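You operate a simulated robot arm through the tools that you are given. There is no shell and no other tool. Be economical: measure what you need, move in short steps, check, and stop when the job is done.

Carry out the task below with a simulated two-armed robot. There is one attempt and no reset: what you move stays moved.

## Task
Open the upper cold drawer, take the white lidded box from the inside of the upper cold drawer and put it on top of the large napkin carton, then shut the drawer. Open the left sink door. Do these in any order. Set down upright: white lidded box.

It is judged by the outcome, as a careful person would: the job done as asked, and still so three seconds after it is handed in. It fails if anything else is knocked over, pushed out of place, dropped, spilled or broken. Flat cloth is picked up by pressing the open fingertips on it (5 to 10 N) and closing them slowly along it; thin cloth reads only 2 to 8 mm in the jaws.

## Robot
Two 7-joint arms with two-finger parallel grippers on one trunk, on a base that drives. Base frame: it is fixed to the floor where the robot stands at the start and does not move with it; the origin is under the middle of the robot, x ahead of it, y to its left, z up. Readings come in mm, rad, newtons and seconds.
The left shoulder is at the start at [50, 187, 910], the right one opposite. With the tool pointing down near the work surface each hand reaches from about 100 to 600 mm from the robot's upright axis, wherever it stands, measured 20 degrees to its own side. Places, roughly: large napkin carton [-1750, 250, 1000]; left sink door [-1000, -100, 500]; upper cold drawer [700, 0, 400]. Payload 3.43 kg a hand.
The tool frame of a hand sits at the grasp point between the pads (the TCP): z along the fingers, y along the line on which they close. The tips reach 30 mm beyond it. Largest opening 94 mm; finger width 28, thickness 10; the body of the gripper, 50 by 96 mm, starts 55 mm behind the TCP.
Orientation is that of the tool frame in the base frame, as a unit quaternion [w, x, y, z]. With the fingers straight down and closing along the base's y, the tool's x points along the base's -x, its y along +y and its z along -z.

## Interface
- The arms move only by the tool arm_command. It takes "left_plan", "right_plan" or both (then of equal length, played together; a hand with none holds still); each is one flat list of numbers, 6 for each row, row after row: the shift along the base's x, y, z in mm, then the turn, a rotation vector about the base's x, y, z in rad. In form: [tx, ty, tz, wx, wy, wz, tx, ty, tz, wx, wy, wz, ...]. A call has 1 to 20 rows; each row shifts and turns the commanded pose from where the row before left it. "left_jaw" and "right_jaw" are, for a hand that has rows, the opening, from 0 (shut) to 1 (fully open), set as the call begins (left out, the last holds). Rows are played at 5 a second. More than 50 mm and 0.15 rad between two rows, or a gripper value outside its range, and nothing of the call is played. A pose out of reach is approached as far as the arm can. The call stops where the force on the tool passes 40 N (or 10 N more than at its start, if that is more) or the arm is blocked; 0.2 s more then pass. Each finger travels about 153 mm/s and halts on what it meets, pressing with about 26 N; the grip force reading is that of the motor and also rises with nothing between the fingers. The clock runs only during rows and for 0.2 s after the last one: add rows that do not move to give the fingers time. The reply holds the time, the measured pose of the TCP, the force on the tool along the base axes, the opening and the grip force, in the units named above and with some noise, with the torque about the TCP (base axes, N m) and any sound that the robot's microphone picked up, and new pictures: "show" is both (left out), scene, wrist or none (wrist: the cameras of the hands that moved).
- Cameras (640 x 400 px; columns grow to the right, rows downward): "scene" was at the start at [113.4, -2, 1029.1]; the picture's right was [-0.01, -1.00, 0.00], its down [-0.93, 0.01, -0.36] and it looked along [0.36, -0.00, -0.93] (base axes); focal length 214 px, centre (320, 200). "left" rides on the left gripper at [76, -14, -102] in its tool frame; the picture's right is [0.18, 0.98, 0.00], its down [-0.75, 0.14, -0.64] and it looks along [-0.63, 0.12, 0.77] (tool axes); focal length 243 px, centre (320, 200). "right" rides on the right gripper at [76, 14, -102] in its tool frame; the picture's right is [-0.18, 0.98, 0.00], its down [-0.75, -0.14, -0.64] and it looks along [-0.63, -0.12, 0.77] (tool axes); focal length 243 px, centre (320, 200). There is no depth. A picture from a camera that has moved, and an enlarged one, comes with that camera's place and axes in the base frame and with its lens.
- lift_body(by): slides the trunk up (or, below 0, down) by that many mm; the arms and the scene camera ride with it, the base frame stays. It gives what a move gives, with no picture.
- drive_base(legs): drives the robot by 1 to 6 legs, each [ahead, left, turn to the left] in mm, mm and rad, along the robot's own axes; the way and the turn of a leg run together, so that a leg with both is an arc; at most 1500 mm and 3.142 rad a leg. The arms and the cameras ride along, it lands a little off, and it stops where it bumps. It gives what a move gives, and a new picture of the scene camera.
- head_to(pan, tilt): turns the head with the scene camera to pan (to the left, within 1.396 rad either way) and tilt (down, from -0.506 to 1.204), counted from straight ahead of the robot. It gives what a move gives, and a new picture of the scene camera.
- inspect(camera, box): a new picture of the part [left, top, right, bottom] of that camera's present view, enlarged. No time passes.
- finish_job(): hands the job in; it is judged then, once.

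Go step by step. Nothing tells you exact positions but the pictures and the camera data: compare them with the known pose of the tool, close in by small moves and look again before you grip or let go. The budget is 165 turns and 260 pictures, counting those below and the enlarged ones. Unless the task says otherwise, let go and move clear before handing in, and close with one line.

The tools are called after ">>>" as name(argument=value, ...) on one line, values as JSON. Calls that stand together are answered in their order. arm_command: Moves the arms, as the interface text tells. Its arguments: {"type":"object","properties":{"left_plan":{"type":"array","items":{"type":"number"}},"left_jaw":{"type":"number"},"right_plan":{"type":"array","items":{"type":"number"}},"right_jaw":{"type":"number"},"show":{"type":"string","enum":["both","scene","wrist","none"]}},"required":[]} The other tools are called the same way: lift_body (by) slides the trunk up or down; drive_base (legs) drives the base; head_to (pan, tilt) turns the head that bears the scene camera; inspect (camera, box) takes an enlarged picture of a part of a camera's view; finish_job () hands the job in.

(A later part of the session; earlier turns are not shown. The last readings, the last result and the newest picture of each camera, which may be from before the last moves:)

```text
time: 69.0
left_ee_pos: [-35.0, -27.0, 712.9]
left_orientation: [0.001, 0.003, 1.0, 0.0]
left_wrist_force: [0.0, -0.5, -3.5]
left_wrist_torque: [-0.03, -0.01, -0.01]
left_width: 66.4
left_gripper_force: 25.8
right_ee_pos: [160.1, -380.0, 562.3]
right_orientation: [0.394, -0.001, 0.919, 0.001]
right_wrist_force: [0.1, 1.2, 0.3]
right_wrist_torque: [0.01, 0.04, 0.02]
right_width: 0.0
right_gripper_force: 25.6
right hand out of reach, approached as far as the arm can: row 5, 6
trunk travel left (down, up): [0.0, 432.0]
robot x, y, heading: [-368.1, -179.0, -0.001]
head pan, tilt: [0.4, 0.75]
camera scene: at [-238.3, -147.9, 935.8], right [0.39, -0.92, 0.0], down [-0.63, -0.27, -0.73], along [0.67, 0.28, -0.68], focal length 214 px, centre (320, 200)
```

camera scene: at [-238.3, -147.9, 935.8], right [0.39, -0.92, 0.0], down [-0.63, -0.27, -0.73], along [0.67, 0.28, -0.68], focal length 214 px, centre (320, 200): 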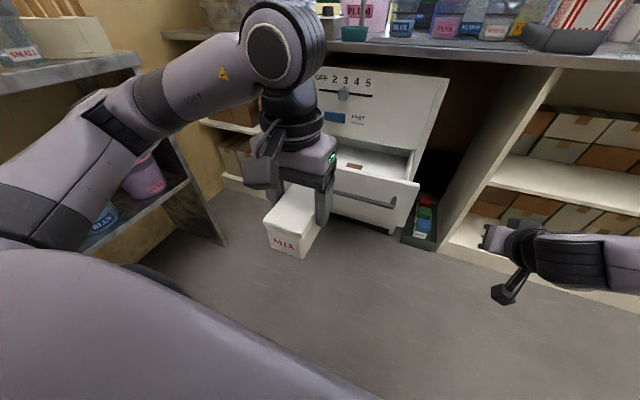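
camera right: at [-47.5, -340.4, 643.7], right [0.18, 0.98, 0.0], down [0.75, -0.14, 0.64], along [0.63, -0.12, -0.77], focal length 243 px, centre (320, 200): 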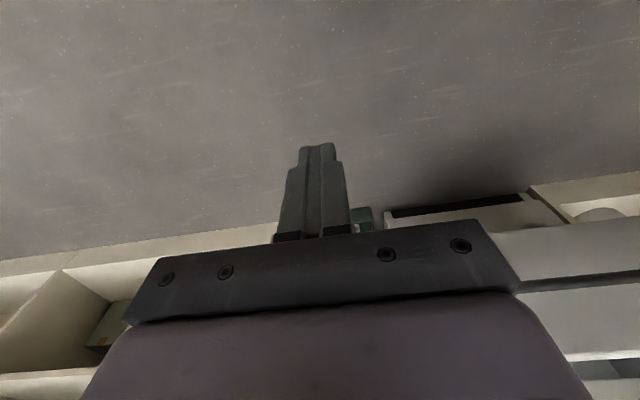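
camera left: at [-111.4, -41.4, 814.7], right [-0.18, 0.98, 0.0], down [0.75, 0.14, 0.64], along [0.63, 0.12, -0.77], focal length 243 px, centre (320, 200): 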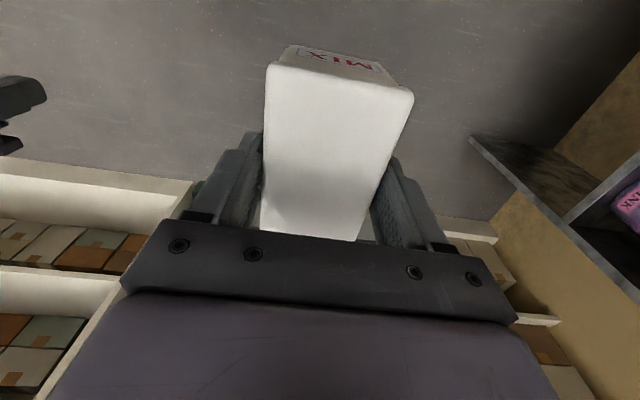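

The right fingertips are now at z≈541, which overlaps the drawer front's top (z≈565) and clears the bar. I'll shift left so the fist faces the drawer front, then check.

>>> drive_base(legs=[[0, 230, 0]])

>>> head_to(pan=0, tilt=0.7)

```text
time: 70.7
left_ee_pos: [-34.1, 201.2, 713.1]
left_orientation: [0.0, 0.004, 1.0, 0.0]
left_wrist_force: [-0.9, 0.1, -4.2]
left_wrist_torque: [0.04, 0.04, 0.01]
left_width: 66.4
left_gripper_force: 26.4
right_ee_pos: [158.4, -152.5, 561.5]
right_orientation: [0.394, -0.001, 0.919, 0.001]
right_wrist_force: [0.3, -0.5, -0.3]
right_wrist_torque: [-0.01, -0.04, 0.0]
right_width: 0.5
right_gripper_force: 25.8
trunk travel left (down, up): [0.0, 432.0]
robot x, y, heading: [-370.3, 50.5, -0.006]
head pan, tilt: [0.4, 0.75]
camera scene: at [-238.1, 81.7, 935.8], right [0.39, -0.92, 0.0], down [-0.63, -0.26, -0.73], along [0.67, 0.28, -0.68], focal length 214 px, centre (320, 200)
```

scene: 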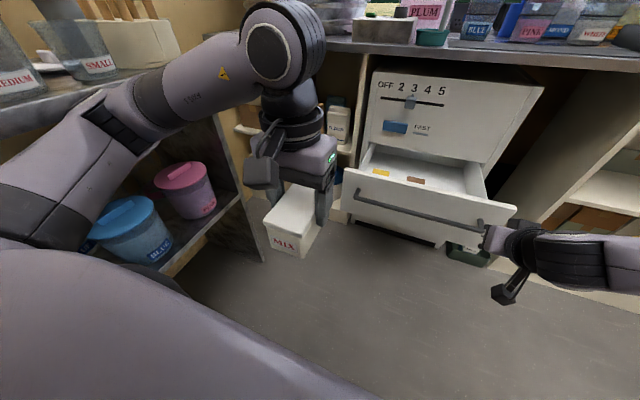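

```text
time: 71.6
left_ee_pos: [-33.9, 201.5, 712.7]
left_orientation: [0.0, 0.003, 1.0, 0.0]
left_wrist_force: [0.2, -0.6, -3.6]
left_wrist_torque: [0.02, -0.01, 0.0]
left_width: 66.8
left_gripper_force: 25.9
right_ee_pos: [160.8, -152.3, 562.8]
right_orientation: [0.393, 0.0, 0.919, 0.0]
right_wrist_force: [0.4, 0.0, 0.7]
right_wrist_torque: [-0.02, 0.0, -0.03]
right_width: 0.0
right_gripper_force: 26.2
trunk travel left (down, up): [0.0, 432.0]
robot x, y, heading: [-371.9, 50.5, -0.002]
head pan, tilt: [0.0, 0.7]
camera scene: at [-229.5, 49.5, 940.1], right [0.0, -1.0, 0.0], down [-0.64, 0.0, -0.76], along [0.76, 0.0, -0.64], focal length 214 px, centre (320, 200)
```

scene: 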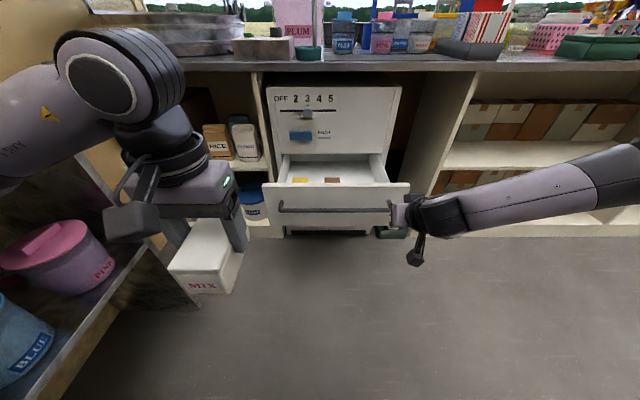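

The fist is lined up with the right part of the drawer front. I'll drive forward to push.

>>> drive_base(legs=[[180, 0, 0]])

```text
time: 73.1
left_ee_pos: [146.3, 201.5, 713.2]
left_orientation: [0.0, 0.004, 1.0, 0.0]
left_wrist_force: [-0.3, -0.3, -3.6]
left_wrist_torque: [0.0, 0.0, 0.01]
left_width: 66.0
left_gripper_force: 25.8
right_ee_pos: [340.6, -153.1, 562.0]
right_orientation: [0.394, -0.001, 0.919, 0.001]
right_wrist_force: [0.7, 0.3, -0.1]
right_wrist_torque: [-0.02, 0.03, -0.01]
right_width: 0.0
right_gripper_force: 26.2
trunk travel left (down, up): [0.0, 432.0]
robot x, y, heading: [-194.2, 46.7, -0.0]
head pan, tilt: [0.0, 0.7]
camera scene: at [-48.7, 49.2, 940.1], right [0.0, -1.0, 0.0], down [-0.64, 0.0, -0.76], along [0.76, 0.0, -0.64], focal length 214 px, centre (320, 200)
```

scene: 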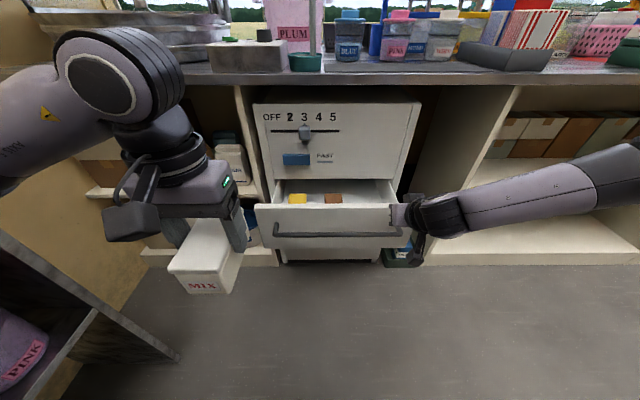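

>>> inspect(camera="scene", box=[240, 160, 460, 280])

>>> inspect(camera="right", box=[0, 0, 640, 400])

```text
2.91 times, centred on (350, 220) of scene
camera zoom: at [-48.7, 49.2, 940.1], right [0.0, -1.0, 0.0], down [-0.64, 0.0, -0.76], along [0.76, 0.0, -0.64], focal length 624 px, centre (233, 142)
```

zoom: 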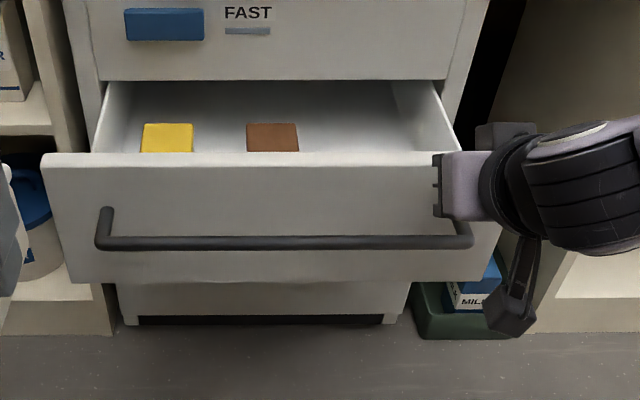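

```text
1.00 times, centred on (320, 200) of right (not enlarged: the box is as wide or as high as the picture)
camera zoom: at [214.1, -138.3, 576.8], right [0.13, 0.98, 0.13], down [0.05, -0.14, 0.99], along [0.99, -0.12, -0.07], focal length 243 px, centre (320, 200)
```

zoom: 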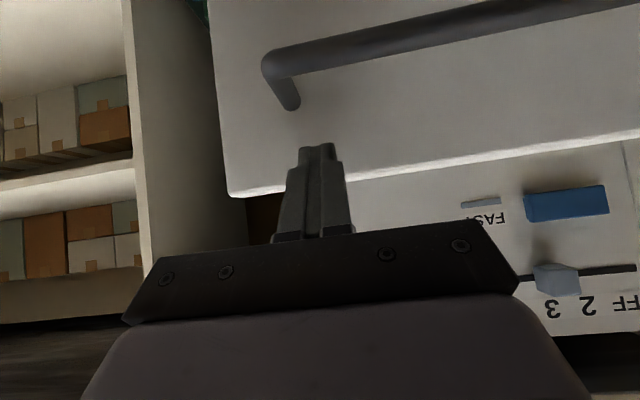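

The tips are on the face between the bar and the top edge, and the drawer is sliding in. I'll continue.

>>> drive_base(legs=[[130, 0, 0]])

```text
time: 74.4
left_ee_pos: [274.7, 201.3, 713.5]
left_orientation: [0.0, 0.003, 1.0, 0.0]
left_wrist_force: [0.2, 0.6, -4.0]
left_wrist_torque: [0.03, 0.0, -0.03]
left_width: 66.2
left_gripper_force: 26.2
right_ee_pos: [469.4, -151.9, 561.8]
right_orientation: [0.394, 0.0, 0.919, 0.0]
right_wrist_force: [0.3, 0.0, -0.2]
right_wrist_torque: [-0.01, 0.0, 0.0]
right_width: 0.0
right_gripper_force: 26.2
trunk travel left (down, up): [0.0, 432.0]
robot x, y, heading: [-64.2, 49.5, -0.002]
head pan, tilt: [0.0, 0.7]
camera scene: at [80.0, 49.2, 940.1], right [0.0, -1.0, 0.0], down [-0.64, 0.0, -0.76], along [0.76, 0.0, -0.64], focal length 214 px, centre (320, 200)
```

scene: 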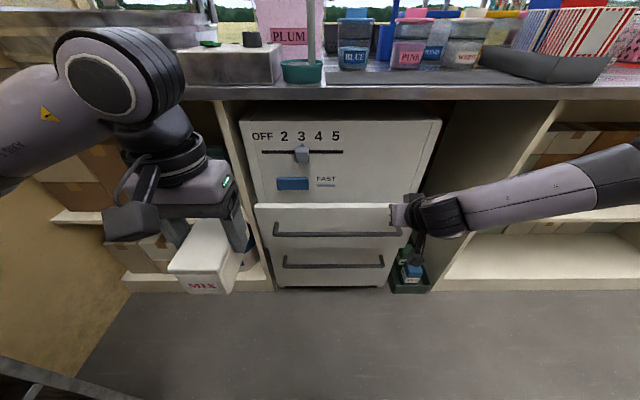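

Nearly shut. I'll finish with arm pushes that stop on force.

>>> arm_command(right_plan=[10, 0, 0, 0, 0, 0, 10, 0, 0, 0, 0, 0, 10, 0, 0, 0, 0, 0, 10, 0, 0, 0, 0, 0, 8, 0, 0, 0, 0, 0, 8, 0, 0, 0, 0, 0])

```text
time: 75.8
left_ee_pos: [275.0, 202.4, 712.8]
left_orientation: [0.0, 0.003, 1.0, 0.0]
left_wrist_force: [-0.5, 0.3, -4.1]
left_wrist_torque: [0.02, 0.02, 0.01]
left_width: 66.4
left_gripper_force: 26.1
right_ee_pos: [514.2, -167.1, 577.5]
right_orientation: [0.394, -0.001, 0.919, 0.001]
right_wrist_force: [-0.6, 0.3, 0.0]
right_wrist_torque: [-0.01, -0.01, -0.03]
right_width: 0.0
right_gripper_force: 25.8
right hand out of reach, approached as far as the arm can: row 1, 2, 3, 4, 5, 6
trunk travel left (down, up): [0.0, 432.0]
robot x, y, heading: [-59.4, 50.6, -0.003]
head pan, tilt: [0.0, 0.7]
camera scene: at [80.1, 49.2, 940.1], right [0.0, -1.0, 0.0], down [-0.64, 0.0, -0.76], along [0.76, 0.0, -0.64], focal length 214 px, centre (320, 200)
camera right: at [388.0, -154.3, 591.6], right [0.13, 0.98, 0.14], down [0.05, -0.14, 0.99], along [0.99, -0.12, -0.07], focal length 243 px, centre (320, 200)
```

scene: 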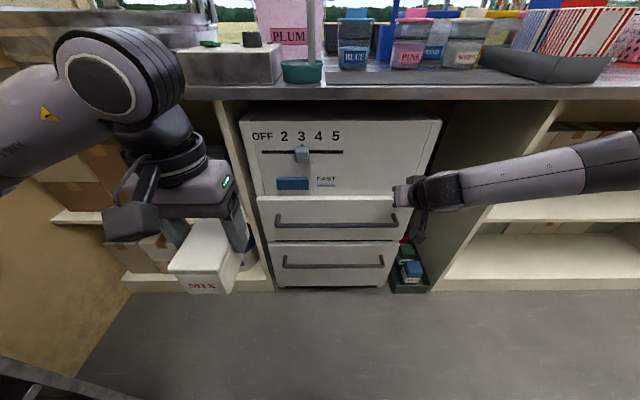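
right: 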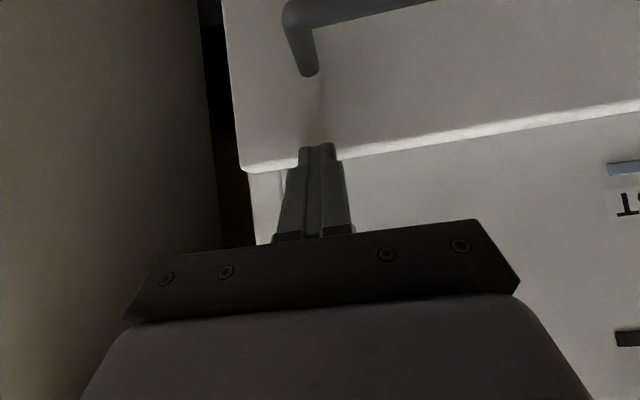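

>>> inspect(camera="scene", box=[240, 170, 440, 295])

```text
3.20 times, centred on (340, 232) of scene
camera zoom: at [80.1, 49.2, 940.1], right [0.0, -1.0, 0.0], down [-0.64, 0.0, -0.76], along [0.76, 0.0, -0.64], focal length 686 px, centre (256, 96)
```

zoom: 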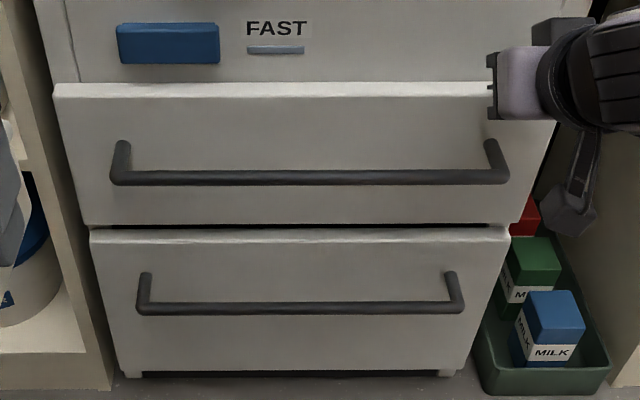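

The drawer looks shut. I'll add a slight extra push to be sure it's seated, watching the force.

>>> drive_base(legs=[[20, 0, 0]])

```text
time: 76.6
left_ee_pos: [282.2, 201.2, 712.1]
left_orientation: [-0.001, 0.003, 1.0, 0.001]
left_wrist_force: [-0.1, -0.4, -4.2]
left_wrist_torque: [-0.02, -0.04, -0.03]
left_width: 66.3
left_gripper_force: 26.0
right_ee_pos: [519.7, -168.3, 578.1]
right_orientation: [0.392, 0.0, 0.92, 0.001]
right_wrist_force: [-7.6, -1.8, 5.1]
right_wrist_torque: [-0.05, 0.05, 0.03]
right_width: 0.0
right_gripper_force: 26.1
trunk travel left (down, up): [0.0, 432.0]
robot x, y, heading: [-54.2, 49.9, -0.005]
head pan, tilt: [0.0, 0.7]
stopped in leg 1: the force on the tool passed its limit (the readings are from after the stop); the commanded pose is now the measured one
camera scene: at [87.7, 49.0, 940.1], right [0.0, -1.0, 0.0], down [-0.64, 0.0, -0.77], along [0.77, 0.0, -0.64], focal length 214 px, centre (320, 200)
```

scene: 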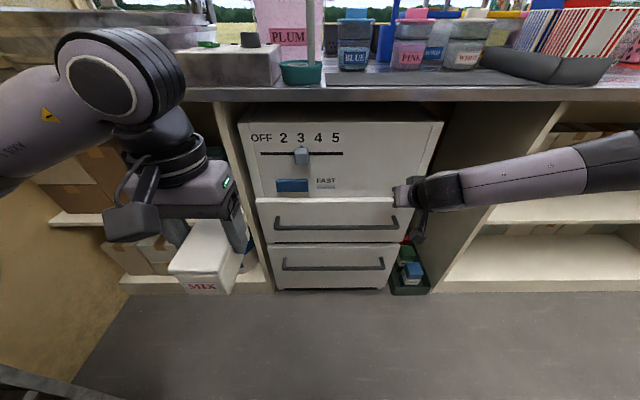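

A force stop hit, so the drawer is fully shut. I'm backing away to the aisle middle.

>>> drive_base(legs=[[-320, 0, 0], [0, -250, 0]])

>>> arm_command(right_plan=[-20, -10, 10, 0, 0.13, 0, -20, -10, 10, 0, 0.13, 0, -20, -10, 10, 0, 0.13, 0, -20, -10, 15, 0, 0.13, 0, -20, -10, 15, 0, 0.13, 0, -20, -10, 15, 0, 0.131, 0, -20, -10, 20, 0, 0, 0, -20, -10, 20, 0, 0, 0, -20, -10, 20, 0, 0, 0, -20, -10, 20, 0, 0, 0, -20, -10, 20, 0, 0, 0], show="scene")

```text
time: 80.1
left_ee_pos: [-36.4, -45.6, 712.9]
left_orientation: [-0.001, 0.002, 1.0, 0.001]
left_wrist_force: [-0.1, 0.4, -3.7]
left_wrist_torque: [-0.01, 0.01, 0.01]
left_width: 66.4
left_gripper_force: 25.9
right_ee_pos: [201.8, -415.6, 577.6]
right_orientation: [0.392, -0.002, 0.92, 0.003]
right_wrist_force: [0.1, -0.4, -0.5]
right_wrist_torque: [0.02, 0.01, 0.0]
right_width: 0.1
right_gripper_force: 26.1
trunk travel left (down, up): [0.0, 432.0]
robot x, y, heading: [-373.2, -199.0, -0.001]
head pan, tilt: [0.0, 0.7]
camera scene: at [-231.2, -199.6, 940.1], right [0.0, -1.0, 0.0], down [-0.64, 0.0, -0.76], along [0.76, 0.0, -0.64], focal length 214 px, centre (320, 200)
```

scene: 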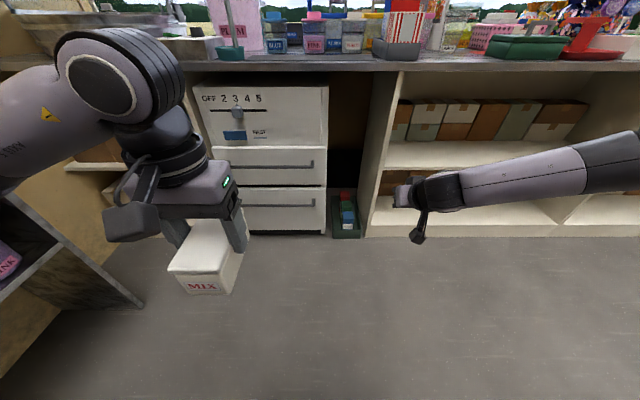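

```text
time: 82.5
left_ee_pos: [-35.7, -45.9, 713.8]
left_orientation: [0.0, 0.002, 1.0, 0.001]
left_wrist_force: [0.1, -0.2, -4.6]
left_wrist_torque: [0.04, 0.01, -0.02]
left_width: 66.3
left_gripper_force: 26.4
right_ee_pos: [-19.6, -527.0, 751.1]
right_orientation: [0.013, -0.001, 1.0, 0.002]
right_wrist_force: [-1.2, -0.6, 0.2]
right_wrist_torque: [-0.07, 0.04, -0.02]
right_width: 0.0
right_gripper_force: 25.6
trunk travel left (down, up): [0.0, 432.0]
robot x, y, heading: [-372.5, -199.8, -0.0]
head pan, tilt: [0.0, 0.7]
camera scene: at [-231.1, -199.6, 940.0], right [0.0, -1.0, 0.0], down [-0.64, 0.0, -0.76], along [0.76, 0.0, -0.64], focal length 214 px, centre (320, 200)
```

scene: 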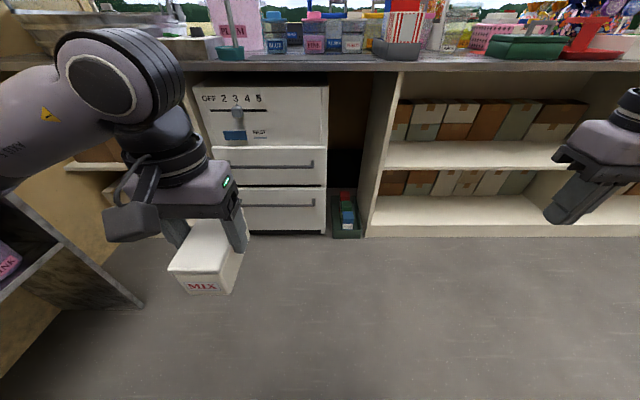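

Both arms are tucked. I'll move to the aisle middle and turn around to see the sink side.

>>> drive_base(legs=[[110, 0, 0], [0, 0, -1.571], [0, 0, -1.571]])

>>> head_to(pan=0, tilt=0.3)

```text
time: 91.4
left_ee_pos: [-600.1, -352.0, 712.5]
left_orientation: [0.002, 1.0, 0.002, 0.001]
left_wrist_force: [-0.5, 0.9, -4.7]
left_wrist_torque: [0.0, -0.03, 0.01]
left_width: 66.3
left_gripper_force: 26.1
right_ee_pos: [-620.1, 128.1, 751.7]
right_orientation: [0.002, 1.0, 0.002, -0.012]
right_wrist_force: [-1.0, 0.5, 0.3]
right_wrist_torque: [0.0, -0.01, 0.03]
right_width: 0.1
right_gripper_force: 26.0
trunk travel left (down, up): [0.0, 432.0]
robot x, y, heading: [-264.5, -198.6, -3.133]
head pan, tilt: [0.0, 0.7]
camera scene: at [-408.2, -200.8, 940.1], right [-0.01, 1.0, 0.0], down [0.64, 0.0, -0.76], along [-0.76, -0.01, -0.64], focal length 214 px, centre (320, 200)
```

scene: 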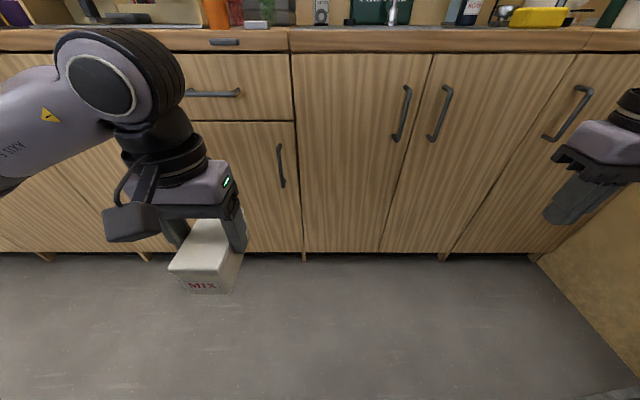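

```text
time: 92.2
left_ee_pos: [-600.3, -352.9, 712.4]
left_orientation: [0.0, 1.0, 0.001, 0.001]
left_wrist_force: [0.1, 1.1, -4.0]
left_wrist_torque: [0.0, 0.02, 0.03]
left_width: 66.3
left_gripper_force: 25.4
right_ee_pos: [-620.2, 128.8, 752.1]
right_orientation: [0.002, 1.0, 0.003, -0.011]
right_wrist_force: [-0.1, 0.0, -0.3]
right_wrist_torque: [-0.02, -0.04, 0.02]
right_width: 0.0
right_gripper_force: 26.0
trunk travel left (down, up): [0.0, 432.0]
robot x, y, heading: [-264.4, -199.6, -3.138]
head pan, tilt: [0.0, 0.3]
camera scene: at [-416.6, -200.9, 976.1], right [-0.01, 1.0, 0.0], down [0.3, 0.0, -0.95], along [-0.95, -0.01, -0.3], focal length 214 px, centre (320, 200)
```

scene: 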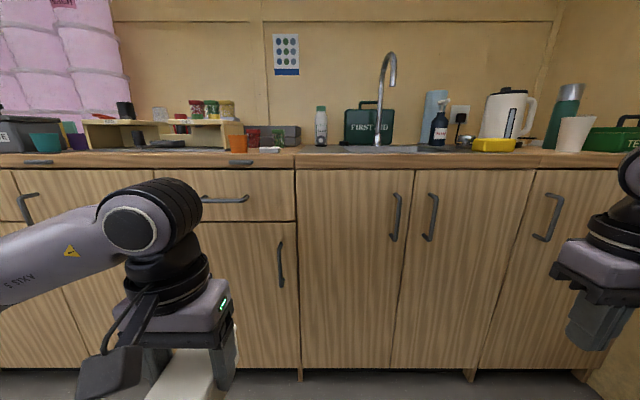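

The sink doors are the pair under the tap, and the left door's vertical handle is near the middle. I need to find the napkin carton, so I'll look around.

>>> head_to(pan=-0.9, tilt=0.1)

>>> head_to(pan=0.8, tilt=0.1)

```text
time: 93.4
left_ee_pos: [-600.6, -353.3, 712.0]
left_orientation: [0.001, 1.0, 0.0, 0.002]
left_wrist_force: [0.3, -0.7, -3.8]
left_wrist_torque: [0.01, 0.03, -0.01]
left_width: 66.5
left_gripper_force: 25.9
right_ee_pos: [-619.6, 127.1, 751.2]
right_orientation: [0.002, 1.0, 0.002, -0.012]
right_wrist_force: [0.2, 0.2, 1.1]
right_wrist_torque: [0.01, 0.0, 0.0]
right_width: 0.0
right_gripper_force: 25.6
trunk travel left (down, up): [0.0, 432.0]
robot x, y, heading: [-261.3, -197.6, -3.135]
head pan, tilt: [-0.901, 0.099]
camera scene: at [-381.0, -128.5, 994.9], right [0.78, 0.63, 0.0], down [0.06, -0.08, -0.99], along [-0.62, 0.78, -0.1], focal length 214 px, centre (320, 200)
```

scene: 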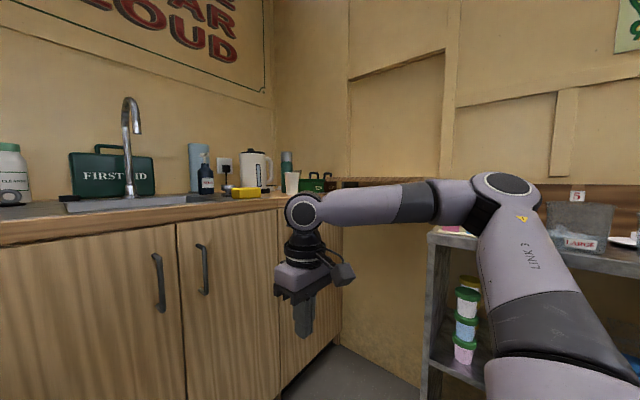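

```text
time: 95.2
left_ee_pos: [-599.9, -352.5, 712.5]
left_orientation: [0.001, 1.0, 0.0, 0.001]
left_wrist_force: [0.1, 0.2, -4.4]
left_wrist_torque: [-0.02, -0.01, 0.02]
left_width: 66.3
left_gripper_force: 25.8
right_ee_pos: [-620.7, 127.3, 752.0]
right_orientation: [0.001, 1.0, 0.002, -0.013]
right_wrist_force: [0.2, -0.8, -0.6]
right_wrist_torque: [0.0, -0.02, 0.02]
right_width: 0.0
right_gripper_force: 26.4
trunk travel left (down, up): [0.0, 432.0]
robot x, y, heading: [-264.6, -197.1, -3.136]
head pan, tilt: [0.799, 0.099]
camera scene: at [-387.0, -266.6, 994.9], right [-0.72, 0.69, 0.0], down [0.07, 0.07, -0.99], along [-0.69, -0.72, -0.1], focal length 214 px, centre (320, 200)
```

scene: 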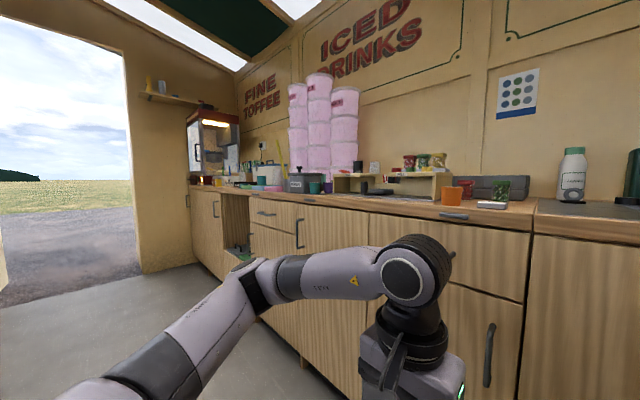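

No obvious carton yet, so I'll zoom in on the sink counter.

>>> head_to(pan=-0.35, tilt=0.1)

>>> inspect(camera="scene", box=[120, 100, 620, 260])

```text
time: 96.5
left_ee_pos: [-599.9, -352.3, 712.9]
left_orientation: [0.0, 1.0, 0.001, 0.001]
left_wrist_force: [0.3, -0.1, -4.6]
left_wrist_torque: [-0.01, -0.02, 0.0]
left_width: 66.2
left_gripper_force: 26.1
right_ee_pos: [-620.3, 126.7, 751.4]
right_orientation: [0.001, 1.0, 0.003, -0.012]
right_wrist_force: [-0.6, 1.3, 0.1]
right_wrist_torque: [0.02, 0.03, -0.02]
right_width: 0.0
right_gripper_force: 26.4
trunk travel left (down, up): [0.0, 432.0]
robot x, y, heading: [-262.7, -201.2, -3.134]
head pan, tilt: [-0.351, 0.099]
camera scene: at [-409.9, -169.2, 994.9], right [0.34, 0.94, 0.0], down [0.09, -0.03, -0.99], along [-0.94, 0.34, -0.1], focal length 214 px, centre (320, 200)
```

scene: 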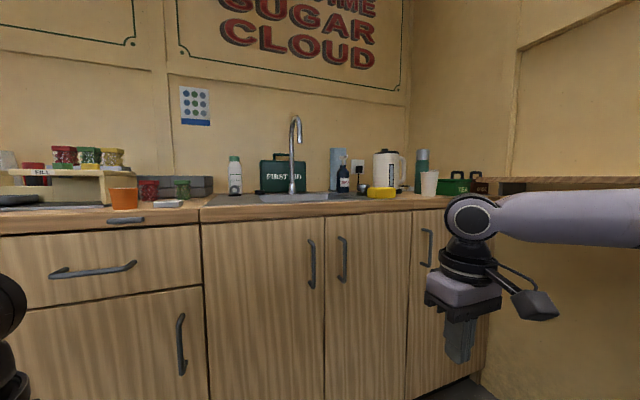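

```text
1.28 times, centred on (370, 180) of scene
camera zoom: at [-409.9, -169.2, 994.9], right [0.34, 0.94, 0.0], down [0.09, -0.03, -0.99], along [-0.94, 0.34, -0.1], focal length 274 px, centre (256, 226)
```

zoom: 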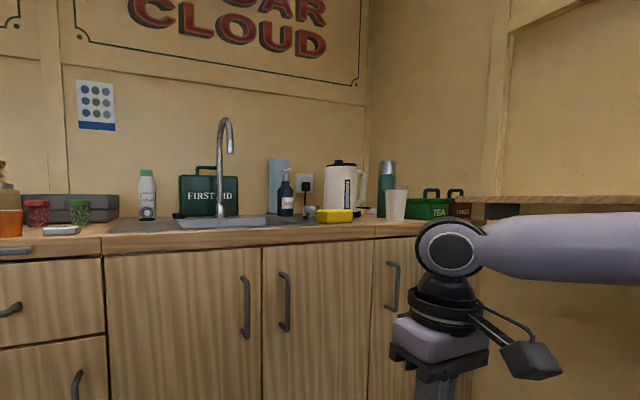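

>>> inspect(camera="scene", box=[220, 110, 500, 230])

>>> inspect(camera="scene", box=[0, 110, 240, 230])

```text
2.29 times, centred on (360, 170) of scene
camera zoom: at [-409.9, -169.2, 994.9], right [0.34, 0.94, 0.0], down [0.09, -0.03, -0.99], along [-0.94, 0.34, -0.1], focal length 490 px, centre (229, 269)
```

zoom: 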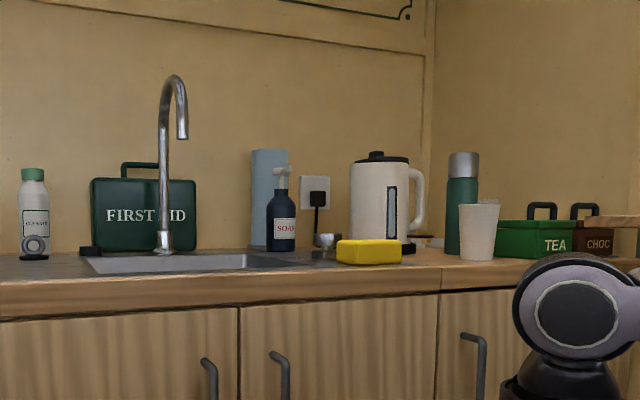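

```text
2.67 times, centred on (120, 170) of scene
camera zoom: at [-409.9, -169.2, 994.9], right [0.34, 0.94, 0.0], down [0.09, -0.03, -0.99], along [-0.94, 0.34, -0.1], focal length 572 px, centre (853, 280)
```

zoom: 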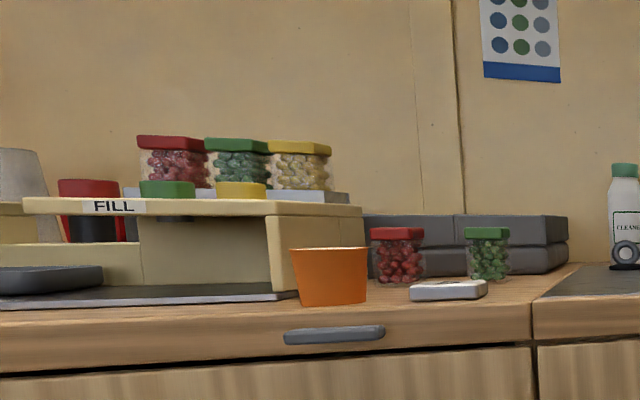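

The wall is near x≈−1400, so the light-blue block behind the soap may be the carton. I'll raise the trunk for a better view.

>>> lift_body(by=300)

>>> head_to(pan=-0.35, tilt=0.25)

>>> inspect(camera="scene", box=[240, 60, 480, 210])

```text
time: 99.5
left_ee_pos: [-600.3, -351.9, 1012.9]
left_orientation: [0.0, 1.0, 0.001, 0.001]
left_wrist_force: [-0.4, 0.2, -3.5]
left_wrist_torque: [0.0, -0.01, -0.03]
left_width: 66.3
left_gripper_force: 25.7
right_ee_pos: [-619.7, 128.2, 1051.7]
right_orientation: [0.002, 1.0, 0.002, -0.012]
right_wrist_force: [0.1, 0.4, -0.4]
right_wrist_torque: [0.01, 0.0, -0.02]
right_width: 0.1
right_gripper_force: 26.7
trunk travel left (down, up): [-300.0, 132.0]
robot x, y, heading: [-261.1, -197.7, -3.135]
head pan, tilt: [-0.351, 0.099]
```

```text
time: 100.2
left_ee_pos: [-600.7, -352.7, 1012.6]
left_orientation: [0.001, 1.0, 0.001, 0.002]
left_wrist_force: [0.4, -0.2, -3.8]
left_wrist_torque: [-0.01, -0.03, 0.0]
left_width: 66.4
left_gripper_force: 25.7
right_ee_pos: [-620.5, 126.8, 1052.3]
right_orientation: [0.002, 1.0, 0.003, -0.012]
right_wrist_force: [-0.8, 0.5, 0.5]
right_wrist_torque: [-0.01, -0.02, 0.0]
right_width: 0.0
right_gripper_force: 26.2
trunk travel left (down, up): [-300.0, 132.0]
robot x, y, heading: [-263.1, -197.5, -3.135]
head pan, tilt: [-0.351, 0.25]
camera scene: at [-411.2, -168.8, 1281.0], right [0.34, 0.94, 0.0], down [0.23, -0.08, -0.97], along [-0.91, 0.33, -0.25], focal length 214 px, centre (320, 200)
```

scene: 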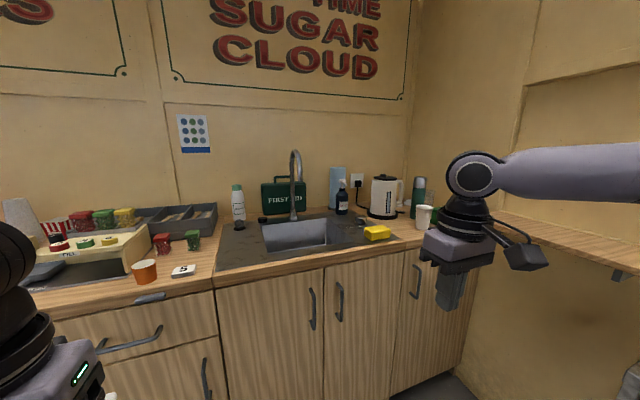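

```text
2.67 times, centred on (360, 135) of scene
camera zoom: at [-411.2, -168.8, 1281.0], right [0.34, 0.94, 0.0], down [0.23, -0.08, -0.97], along [-0.91, 0.33, -0.25], focal length 572 px, centre (213, 373)
```

zoom: 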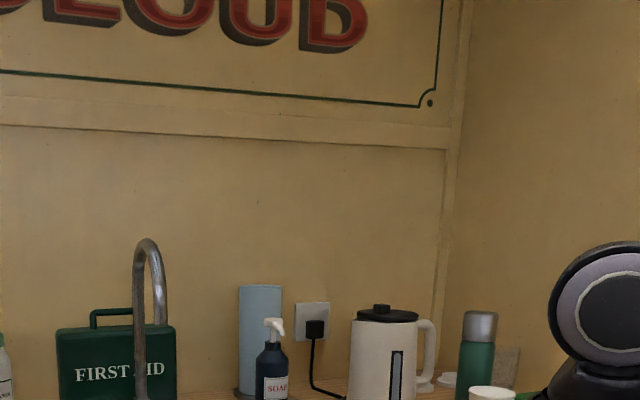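

That's a paper roll, not the carton. I'll look along the side wall and ledge, then the other end.

>>> head_to(pan=-1.3, tilt=0.3)

>>> head_to(pan=0.55, tilt=0.2)

>>> head_to(pan=1.39, tilt=0.2)

```text
time: 101.5
left_ee_pos: [-600.9, -352.7, 1012.5]
left_orientation: [0.001, 1.0, 0.001, 0.001]
left_wrist_force: [-0.1, 0.5, -4.0]
left_wrist_torque: [-0.01, 0.0, 0.03]
left_width: 66.2
left_gripper_force: 25.7
right_ee_pos: [-619.1, 126.2, 1052.2]
right_orientation: [0.002, 1.0, 0.002, -0.012]
right_wrist_force: [-0.4, 0.4, 0.0]
right_wrist_torque: [0.0, -0.01, 0.0]
right_width: 0.0
right_gripper_force: 26.4
trunk travel left (down, up): [-300.0, 132.0]
robot x, y, heading: [-266.0, -196.0, -3.138]
head pan, tilt: [-1.3, 0.3]
camera scene: at [-349.0, -110.5, 1276.2], right [0.96, 0.27, 0.0], down [0.08, -0.28, -0.96], along [-0.26, 0.92, -0.3], focal length 214 px, centre (320, 200)
```

scene: 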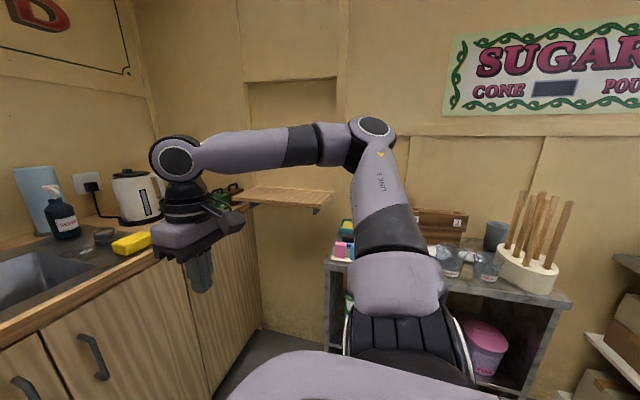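

```text
time: 103.3
left_ee_pos: [-599.3, -352.5, 1013.3]
left_orientation: [0.001, 1.0, 0.0, 0.001]
left_wrist_force: [0.1, 0.3, -4.0]
left_wrist_torque: [0.0, -0.01, 0.02]
left_width: 66.4
left_gripper_force: 26.6
right_ee_pos: [-620.5, 126.6, 1051.9]
right_orientation: [0.002, 1.0, 0.003, -0.012]
right_wrist_force: [-0.3, 1.2, -0.4]
right_wrist_torque: [0.01, 0.02, -0.02]
right_width: 0.4
right_gripper_force: 25.9
trunk travel left (down, up): [-300.0, 132.0]
robot x, y, heading: [-264.4, -205.6, -3.137]
head pan, tilt: [0.55, 0.201]
camera scene: at [-402.5, -249.4, 1285.5], right [-0.53, 0.85, 0.0], down [0.17, 0.11, -0.98], along [-0.83, -0.52, -0.2], focal length 214 px, centre (320, 200)
```

scene: 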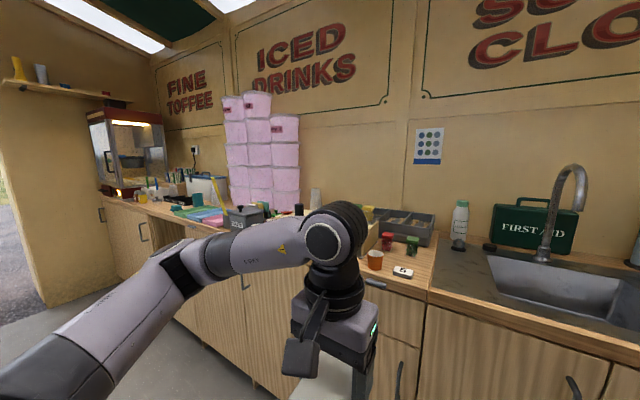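

```text
time: 104.5
left_ee_pos: [-601.2, -352.1, 1012.0]
left_orientation: [0.001, 1.0, 0.002, 0.001]
left_wrist_force: [-0.3, -0.2, -4.8]
left_wrist_torque: [-0.02, 0.0, -0.02]
left_width: 66.1
left_gripper_force: 26.1
right_ee_pos: [-620.0, 127.1, 1051.6]
right_orientation: [0.002, 1.0, 0.003, -0.012]
right_wrist_force: [-0.4, -0.2, 0.5]
right_wrist_torque: [-0.02, -0.02, 0.0]
right_width: 0.0
right_gripper_force: 26.6
trunk travel left (down, up): [-300.0, 132.0]
robot x, y, heading: [-262.7, -197.3, -3.134]
head pan, tilt: [1.389, 0.201]
camera scene: at [-339.6, -292.0, 1285.5], right [-0.98, 0.17, 0.0], down [0.04, 0.2, -0.98], along [-0.17, -0.96, -0.2], focal length 214 px, centre (320, 200)
```

scene: 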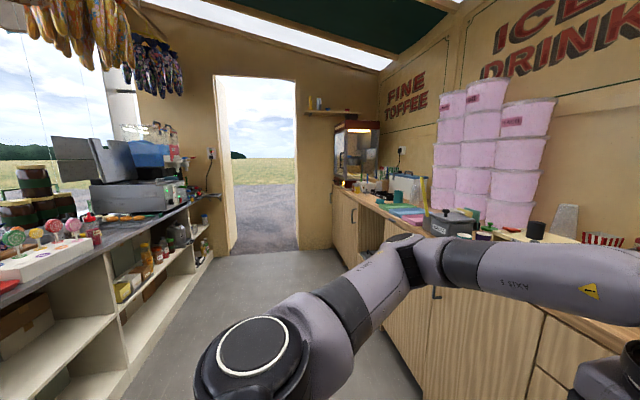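

From higher up, the counter's wall lies near x≈−1620, so that light-blue item at ≈(−1550, 350, ~1000) is near the stated place. I'll go closer to look.

>>> drive_base(legs=[[220, 0, 0]])

>>> head_to(pan=-0.35, tilt=0.35)

>>> inspect(camera="scene", box=[250, 60, 490, 210])

```text
time: 106.2
left_ee_pos: [-819.7, -354.1, 1011.6]
left_orientation: [0.001, 1.0, 0.0, 0.001]
left_wrist_force: [-0.5, -0.2, -4.1]
left_wrist_torque: [-0.02, -0.03, -0.03]
left_width: 66.5
left_gripper_force: 26.3
right_ee_pos: [-841.2, 126.0, 1052.1]
right_orientation: [0.002, 1.0, 0.003, -0.012]
right_wrist_force: [-0.5, 0.2, 0.3]
right_wrist_torque: [-0.03, 0.0, -0.01]
right_width: 0.0
right_gripper_force: 25.5
trunk travel left (down, up): [-300.0, 132.0]
robot x, y, heading: [-482.1, -200.4, -3.132]
head pan, tilt: [1.389, 0.201]
camera scene: at [-559.2, -293.6, 1285.4], right [-0.98, 0.17, 0.0], down [0.04, 0.2, -0.98], along [-0.17, -0.97, -0.2], focal length 214 px, centre (320, 200)
```

scene: 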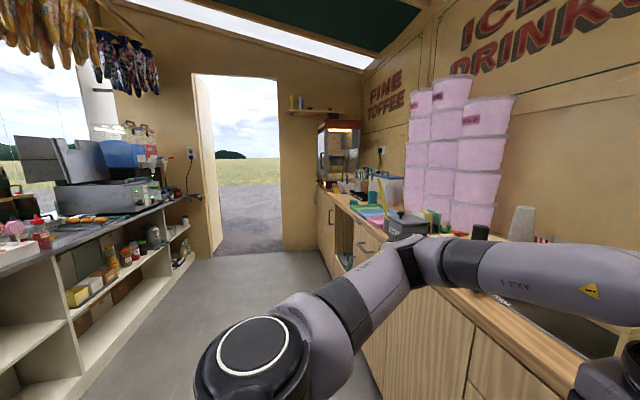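

```text
time: 107.9
left_ee_pos: [-819.2, -354.6, 1013.1]
left_orientation: [0.001, 1.0, 0.001, 0.001]
left_wrist_force: [-0.2, -0.7, -3.9]
left_wrist_torque: [0.0, -0.01, 0.04]
left_width: 66.4
left_gripper_force: 25.7
right_ee_pos: [-839.3, 127.0, 1051.3]
right_orientation: [0.002, 1.0, 0.003, -0.012]
right_wrist_force: [-0.5, -0.7, 0.1]
right_wrist_torque: [0.01, 0.0, -0.04]
right_width: 0.1
right_gripper_force: 25.4
trunk travel left (down, up): [-300.0, 132.0]
robot x, y, heading: [-484.5, -201.8, -3.134]
head pan, tilt: [-0.351, 0.351]
camera scene: at [-630.3, -170.5, 1271.5], right [0.34, 0.94, 0.0], down [0.32, -0.12, -0.94], along [-0.88, 0.32, -0.34], focal length 214 px, centre (320, 200)
```

scene: 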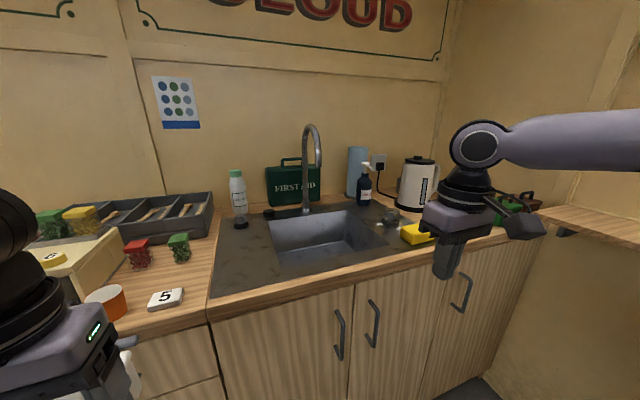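

```text
2.67 times, centred on (370, 135) of scene
camera zoom: at [-630.3, -170.5, 1271.5], right [0.34, 0.94, 0.0], down [0.32, -0.12, -0.94], along [-0.88, 0.32, -0.34], focal length 572 px, centre (187, 373)
```

zoom: 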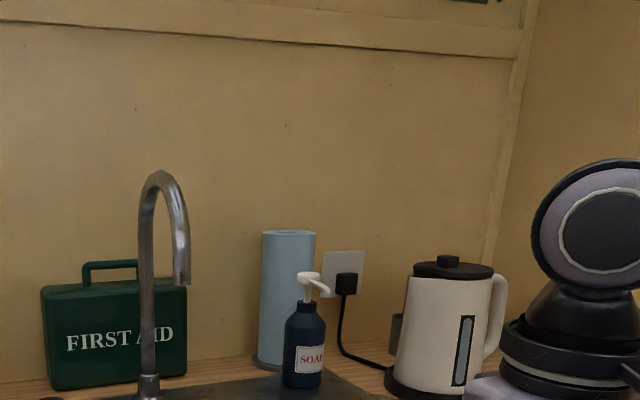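

That is a paper roll on a holder. Something may be hidden behind the right arm, so I'll check the corner from other head angles.

>>> head_to(pan=-1.0, tilt=0.35)

>>> inspect(camera="right", box=[0, 0, 640, 400])

>>> inspect(camera="left", box=[0, 0, 640, 400])

```text
time: 108.9
left_ee_pos: [-818.9, -353.8, 1011.8]
left_orientation: [0.001, 1.0, 0.001, 0.001]
left_wrist_force: [0.5, -0.8, -3.7]
left_wrist_torque: [-0.01, -0.02, 0.0]
left_width: 66.2
left_gripper_force: 25.9
right_ee_pos: [-839.1, 126.1, 1051.5]
right_orientation: [0.002, 1.0, 0.004, -0.012]
right_wrist_force: [0.3, 0.8, 0.1]
right_wrist_torque: [-0.04, -0.02, 0.04]
right_width: 0.0
right_gripper_force: 25.7
trunk travel left (down, up): [-300.0, 132.0]
robot x, y, heading: [-482.2, -199.2, -3.136]
head pan, tilt: [-1.0, 0.351]
camera scene: at [-593.5, -123.9, 1271.5], right [0.84, 0.55, 0.0], down [0.19, -0.29, -0.94], along [-0.51, 0.79, -0.34], focal length 214 px, centre (320, 200)
```

scene: 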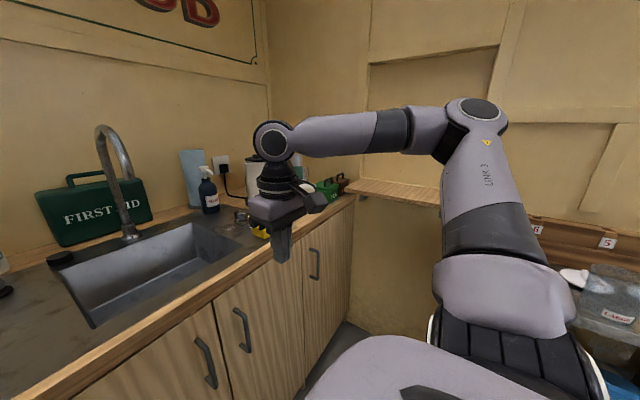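

```text
1.00 times, centred on (320, 200) of right (not enlarged: the box is as wide or as high as the picture)
camera zoom: at [-760.7, 112.0, 1151.0], right [-0.18, -0.98, 0.01], down [-0.74, 0.14, 0.66], along [-0.65, 0.11, -0.75], focal length 243 px, centre (320, 200)
```

zoom: 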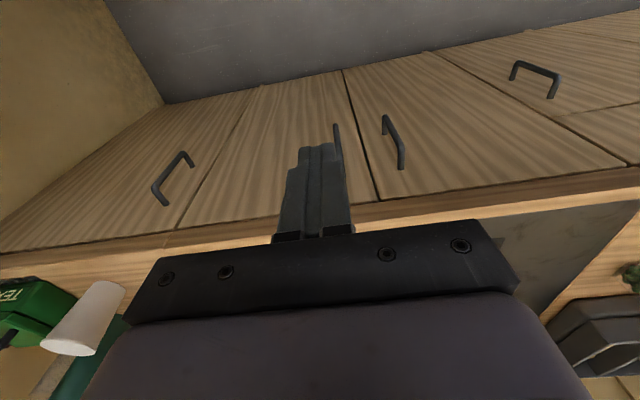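

```text
1.00 times, centred on (320, 200) of left (not enlarged: the box is as wide or as high as the picture)
camera zoom: at [-743.2, -339.9, 1114.3], right [0.19, -0.98, 0.0], down [-0.75, -0.14, 0.64], along [-0.63, -0.12, -0.77], focal length 243 px, centre (320, 200)
```

zoom: 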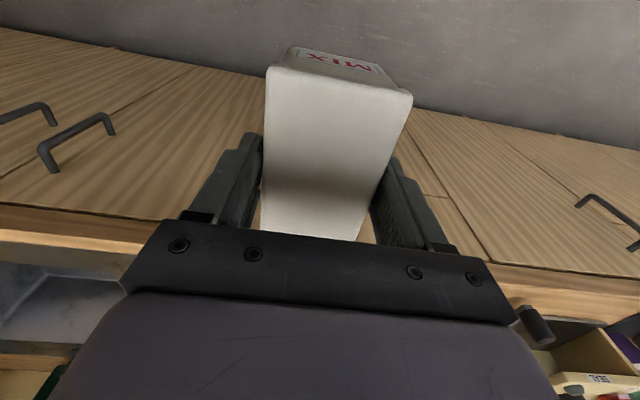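

It's still not found. I'll zoom toward the far end of both counters.

>>> head_to(pan=1.2, tilt=0.25)

>>> inspect(camera="scene", box=[240, 90, 480, 240])

>>> inspect(camera="scene", box=[0, 100, 240, 250])

>>> inspect(camera="scene", box=[440, 130, 640, 255])

```text
time: 111.0
left_ee_pos: [-818.2, -354.9, 1012.9]
left_orientation: [0.001, 1.0, 0.001, 0.001]
left_wrist_force: [0.3, 0.6, -3.9]
left_wrist_torque: [0.0, 0.01, -0.01]
left_width: 66.3
left_gripper_force: 25.9
right_ee_pos: [-841.0, 125.7, 1052.3]
right_orientation: [0.002, 1.0, 0.004, -0.012]
right_wrist_force: [0.3, 0.5, 0.8]
right_wrist_torque: [0.03, -0.01, -0.03]
right_width: 0.0
right_gripper_force: 26.8
trunk travel left (down, up): [-300.0, 132.0]
robot x, y, heading: [-482.9, -204.2, -3.132]
head pan, tilt: [1.201, 0.25]
camera scene: at [-575.8, -289.1, 1280.9], right [-0.93, 0.36, 0.0], down [0.09, 0.23, -0.97], along [-0.34, -0.91, -0.25], focal length 214 px, centre (320, 200)
```

scene: 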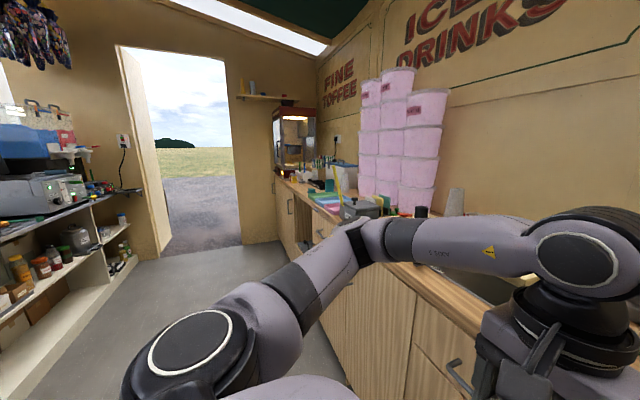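

```text
2.67 times, centred on (360, 165) of scene
camera zoom: at [-575.8, -289.1, 1280.9], right [-0.93, 0.36, 0.0], down [0.09, 0.23, -0.97], along [-0.34, -0.91, -0.25], focal length 572 px, centre (213, 293)
```

zoom: 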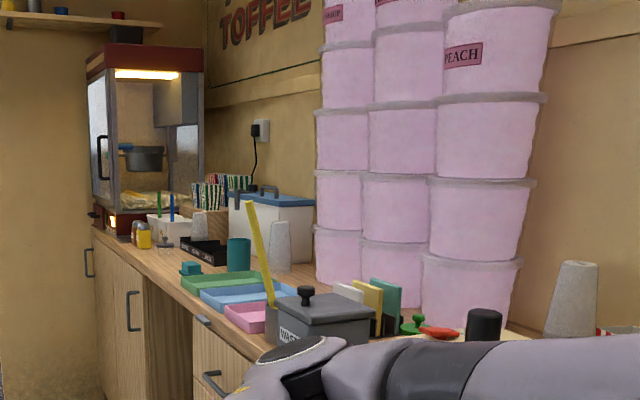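

```text
2.67 times, centred on (120, 175) of scene
camera zoom: at [-575.8, -289.1, 1280.9], right [-0.93, 0.36, 0.0], down [0.09, 0.23, -0.97], along [-0.34, -0.91, -0.25], focal length 572 px, centre (853, 267)
```

zoom: 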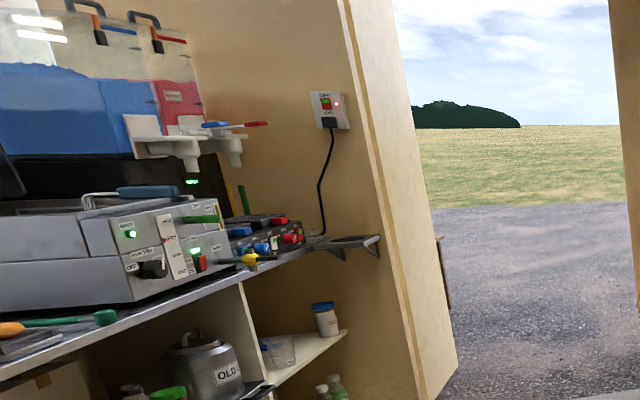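

```text
3.20 times, centred on (540, 192) of scene
camera zoom: at [-575.8, -289.1, 1280.9], right [-0.93, 0.36, 0.0], down [0.09, 0.23, -0.97], along [-0.34, -0.91, -0.25], focal length 686 px, centre (-384, 224)
```

zoom: 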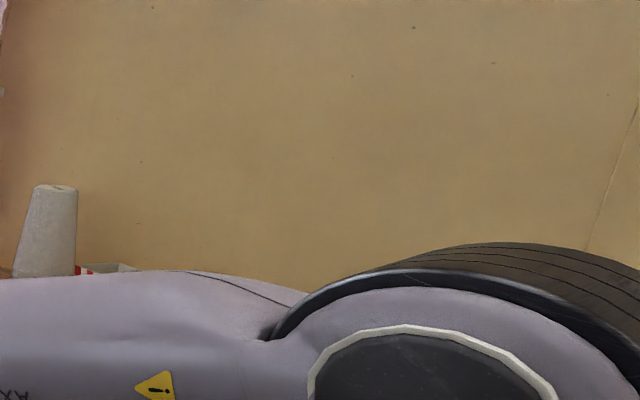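

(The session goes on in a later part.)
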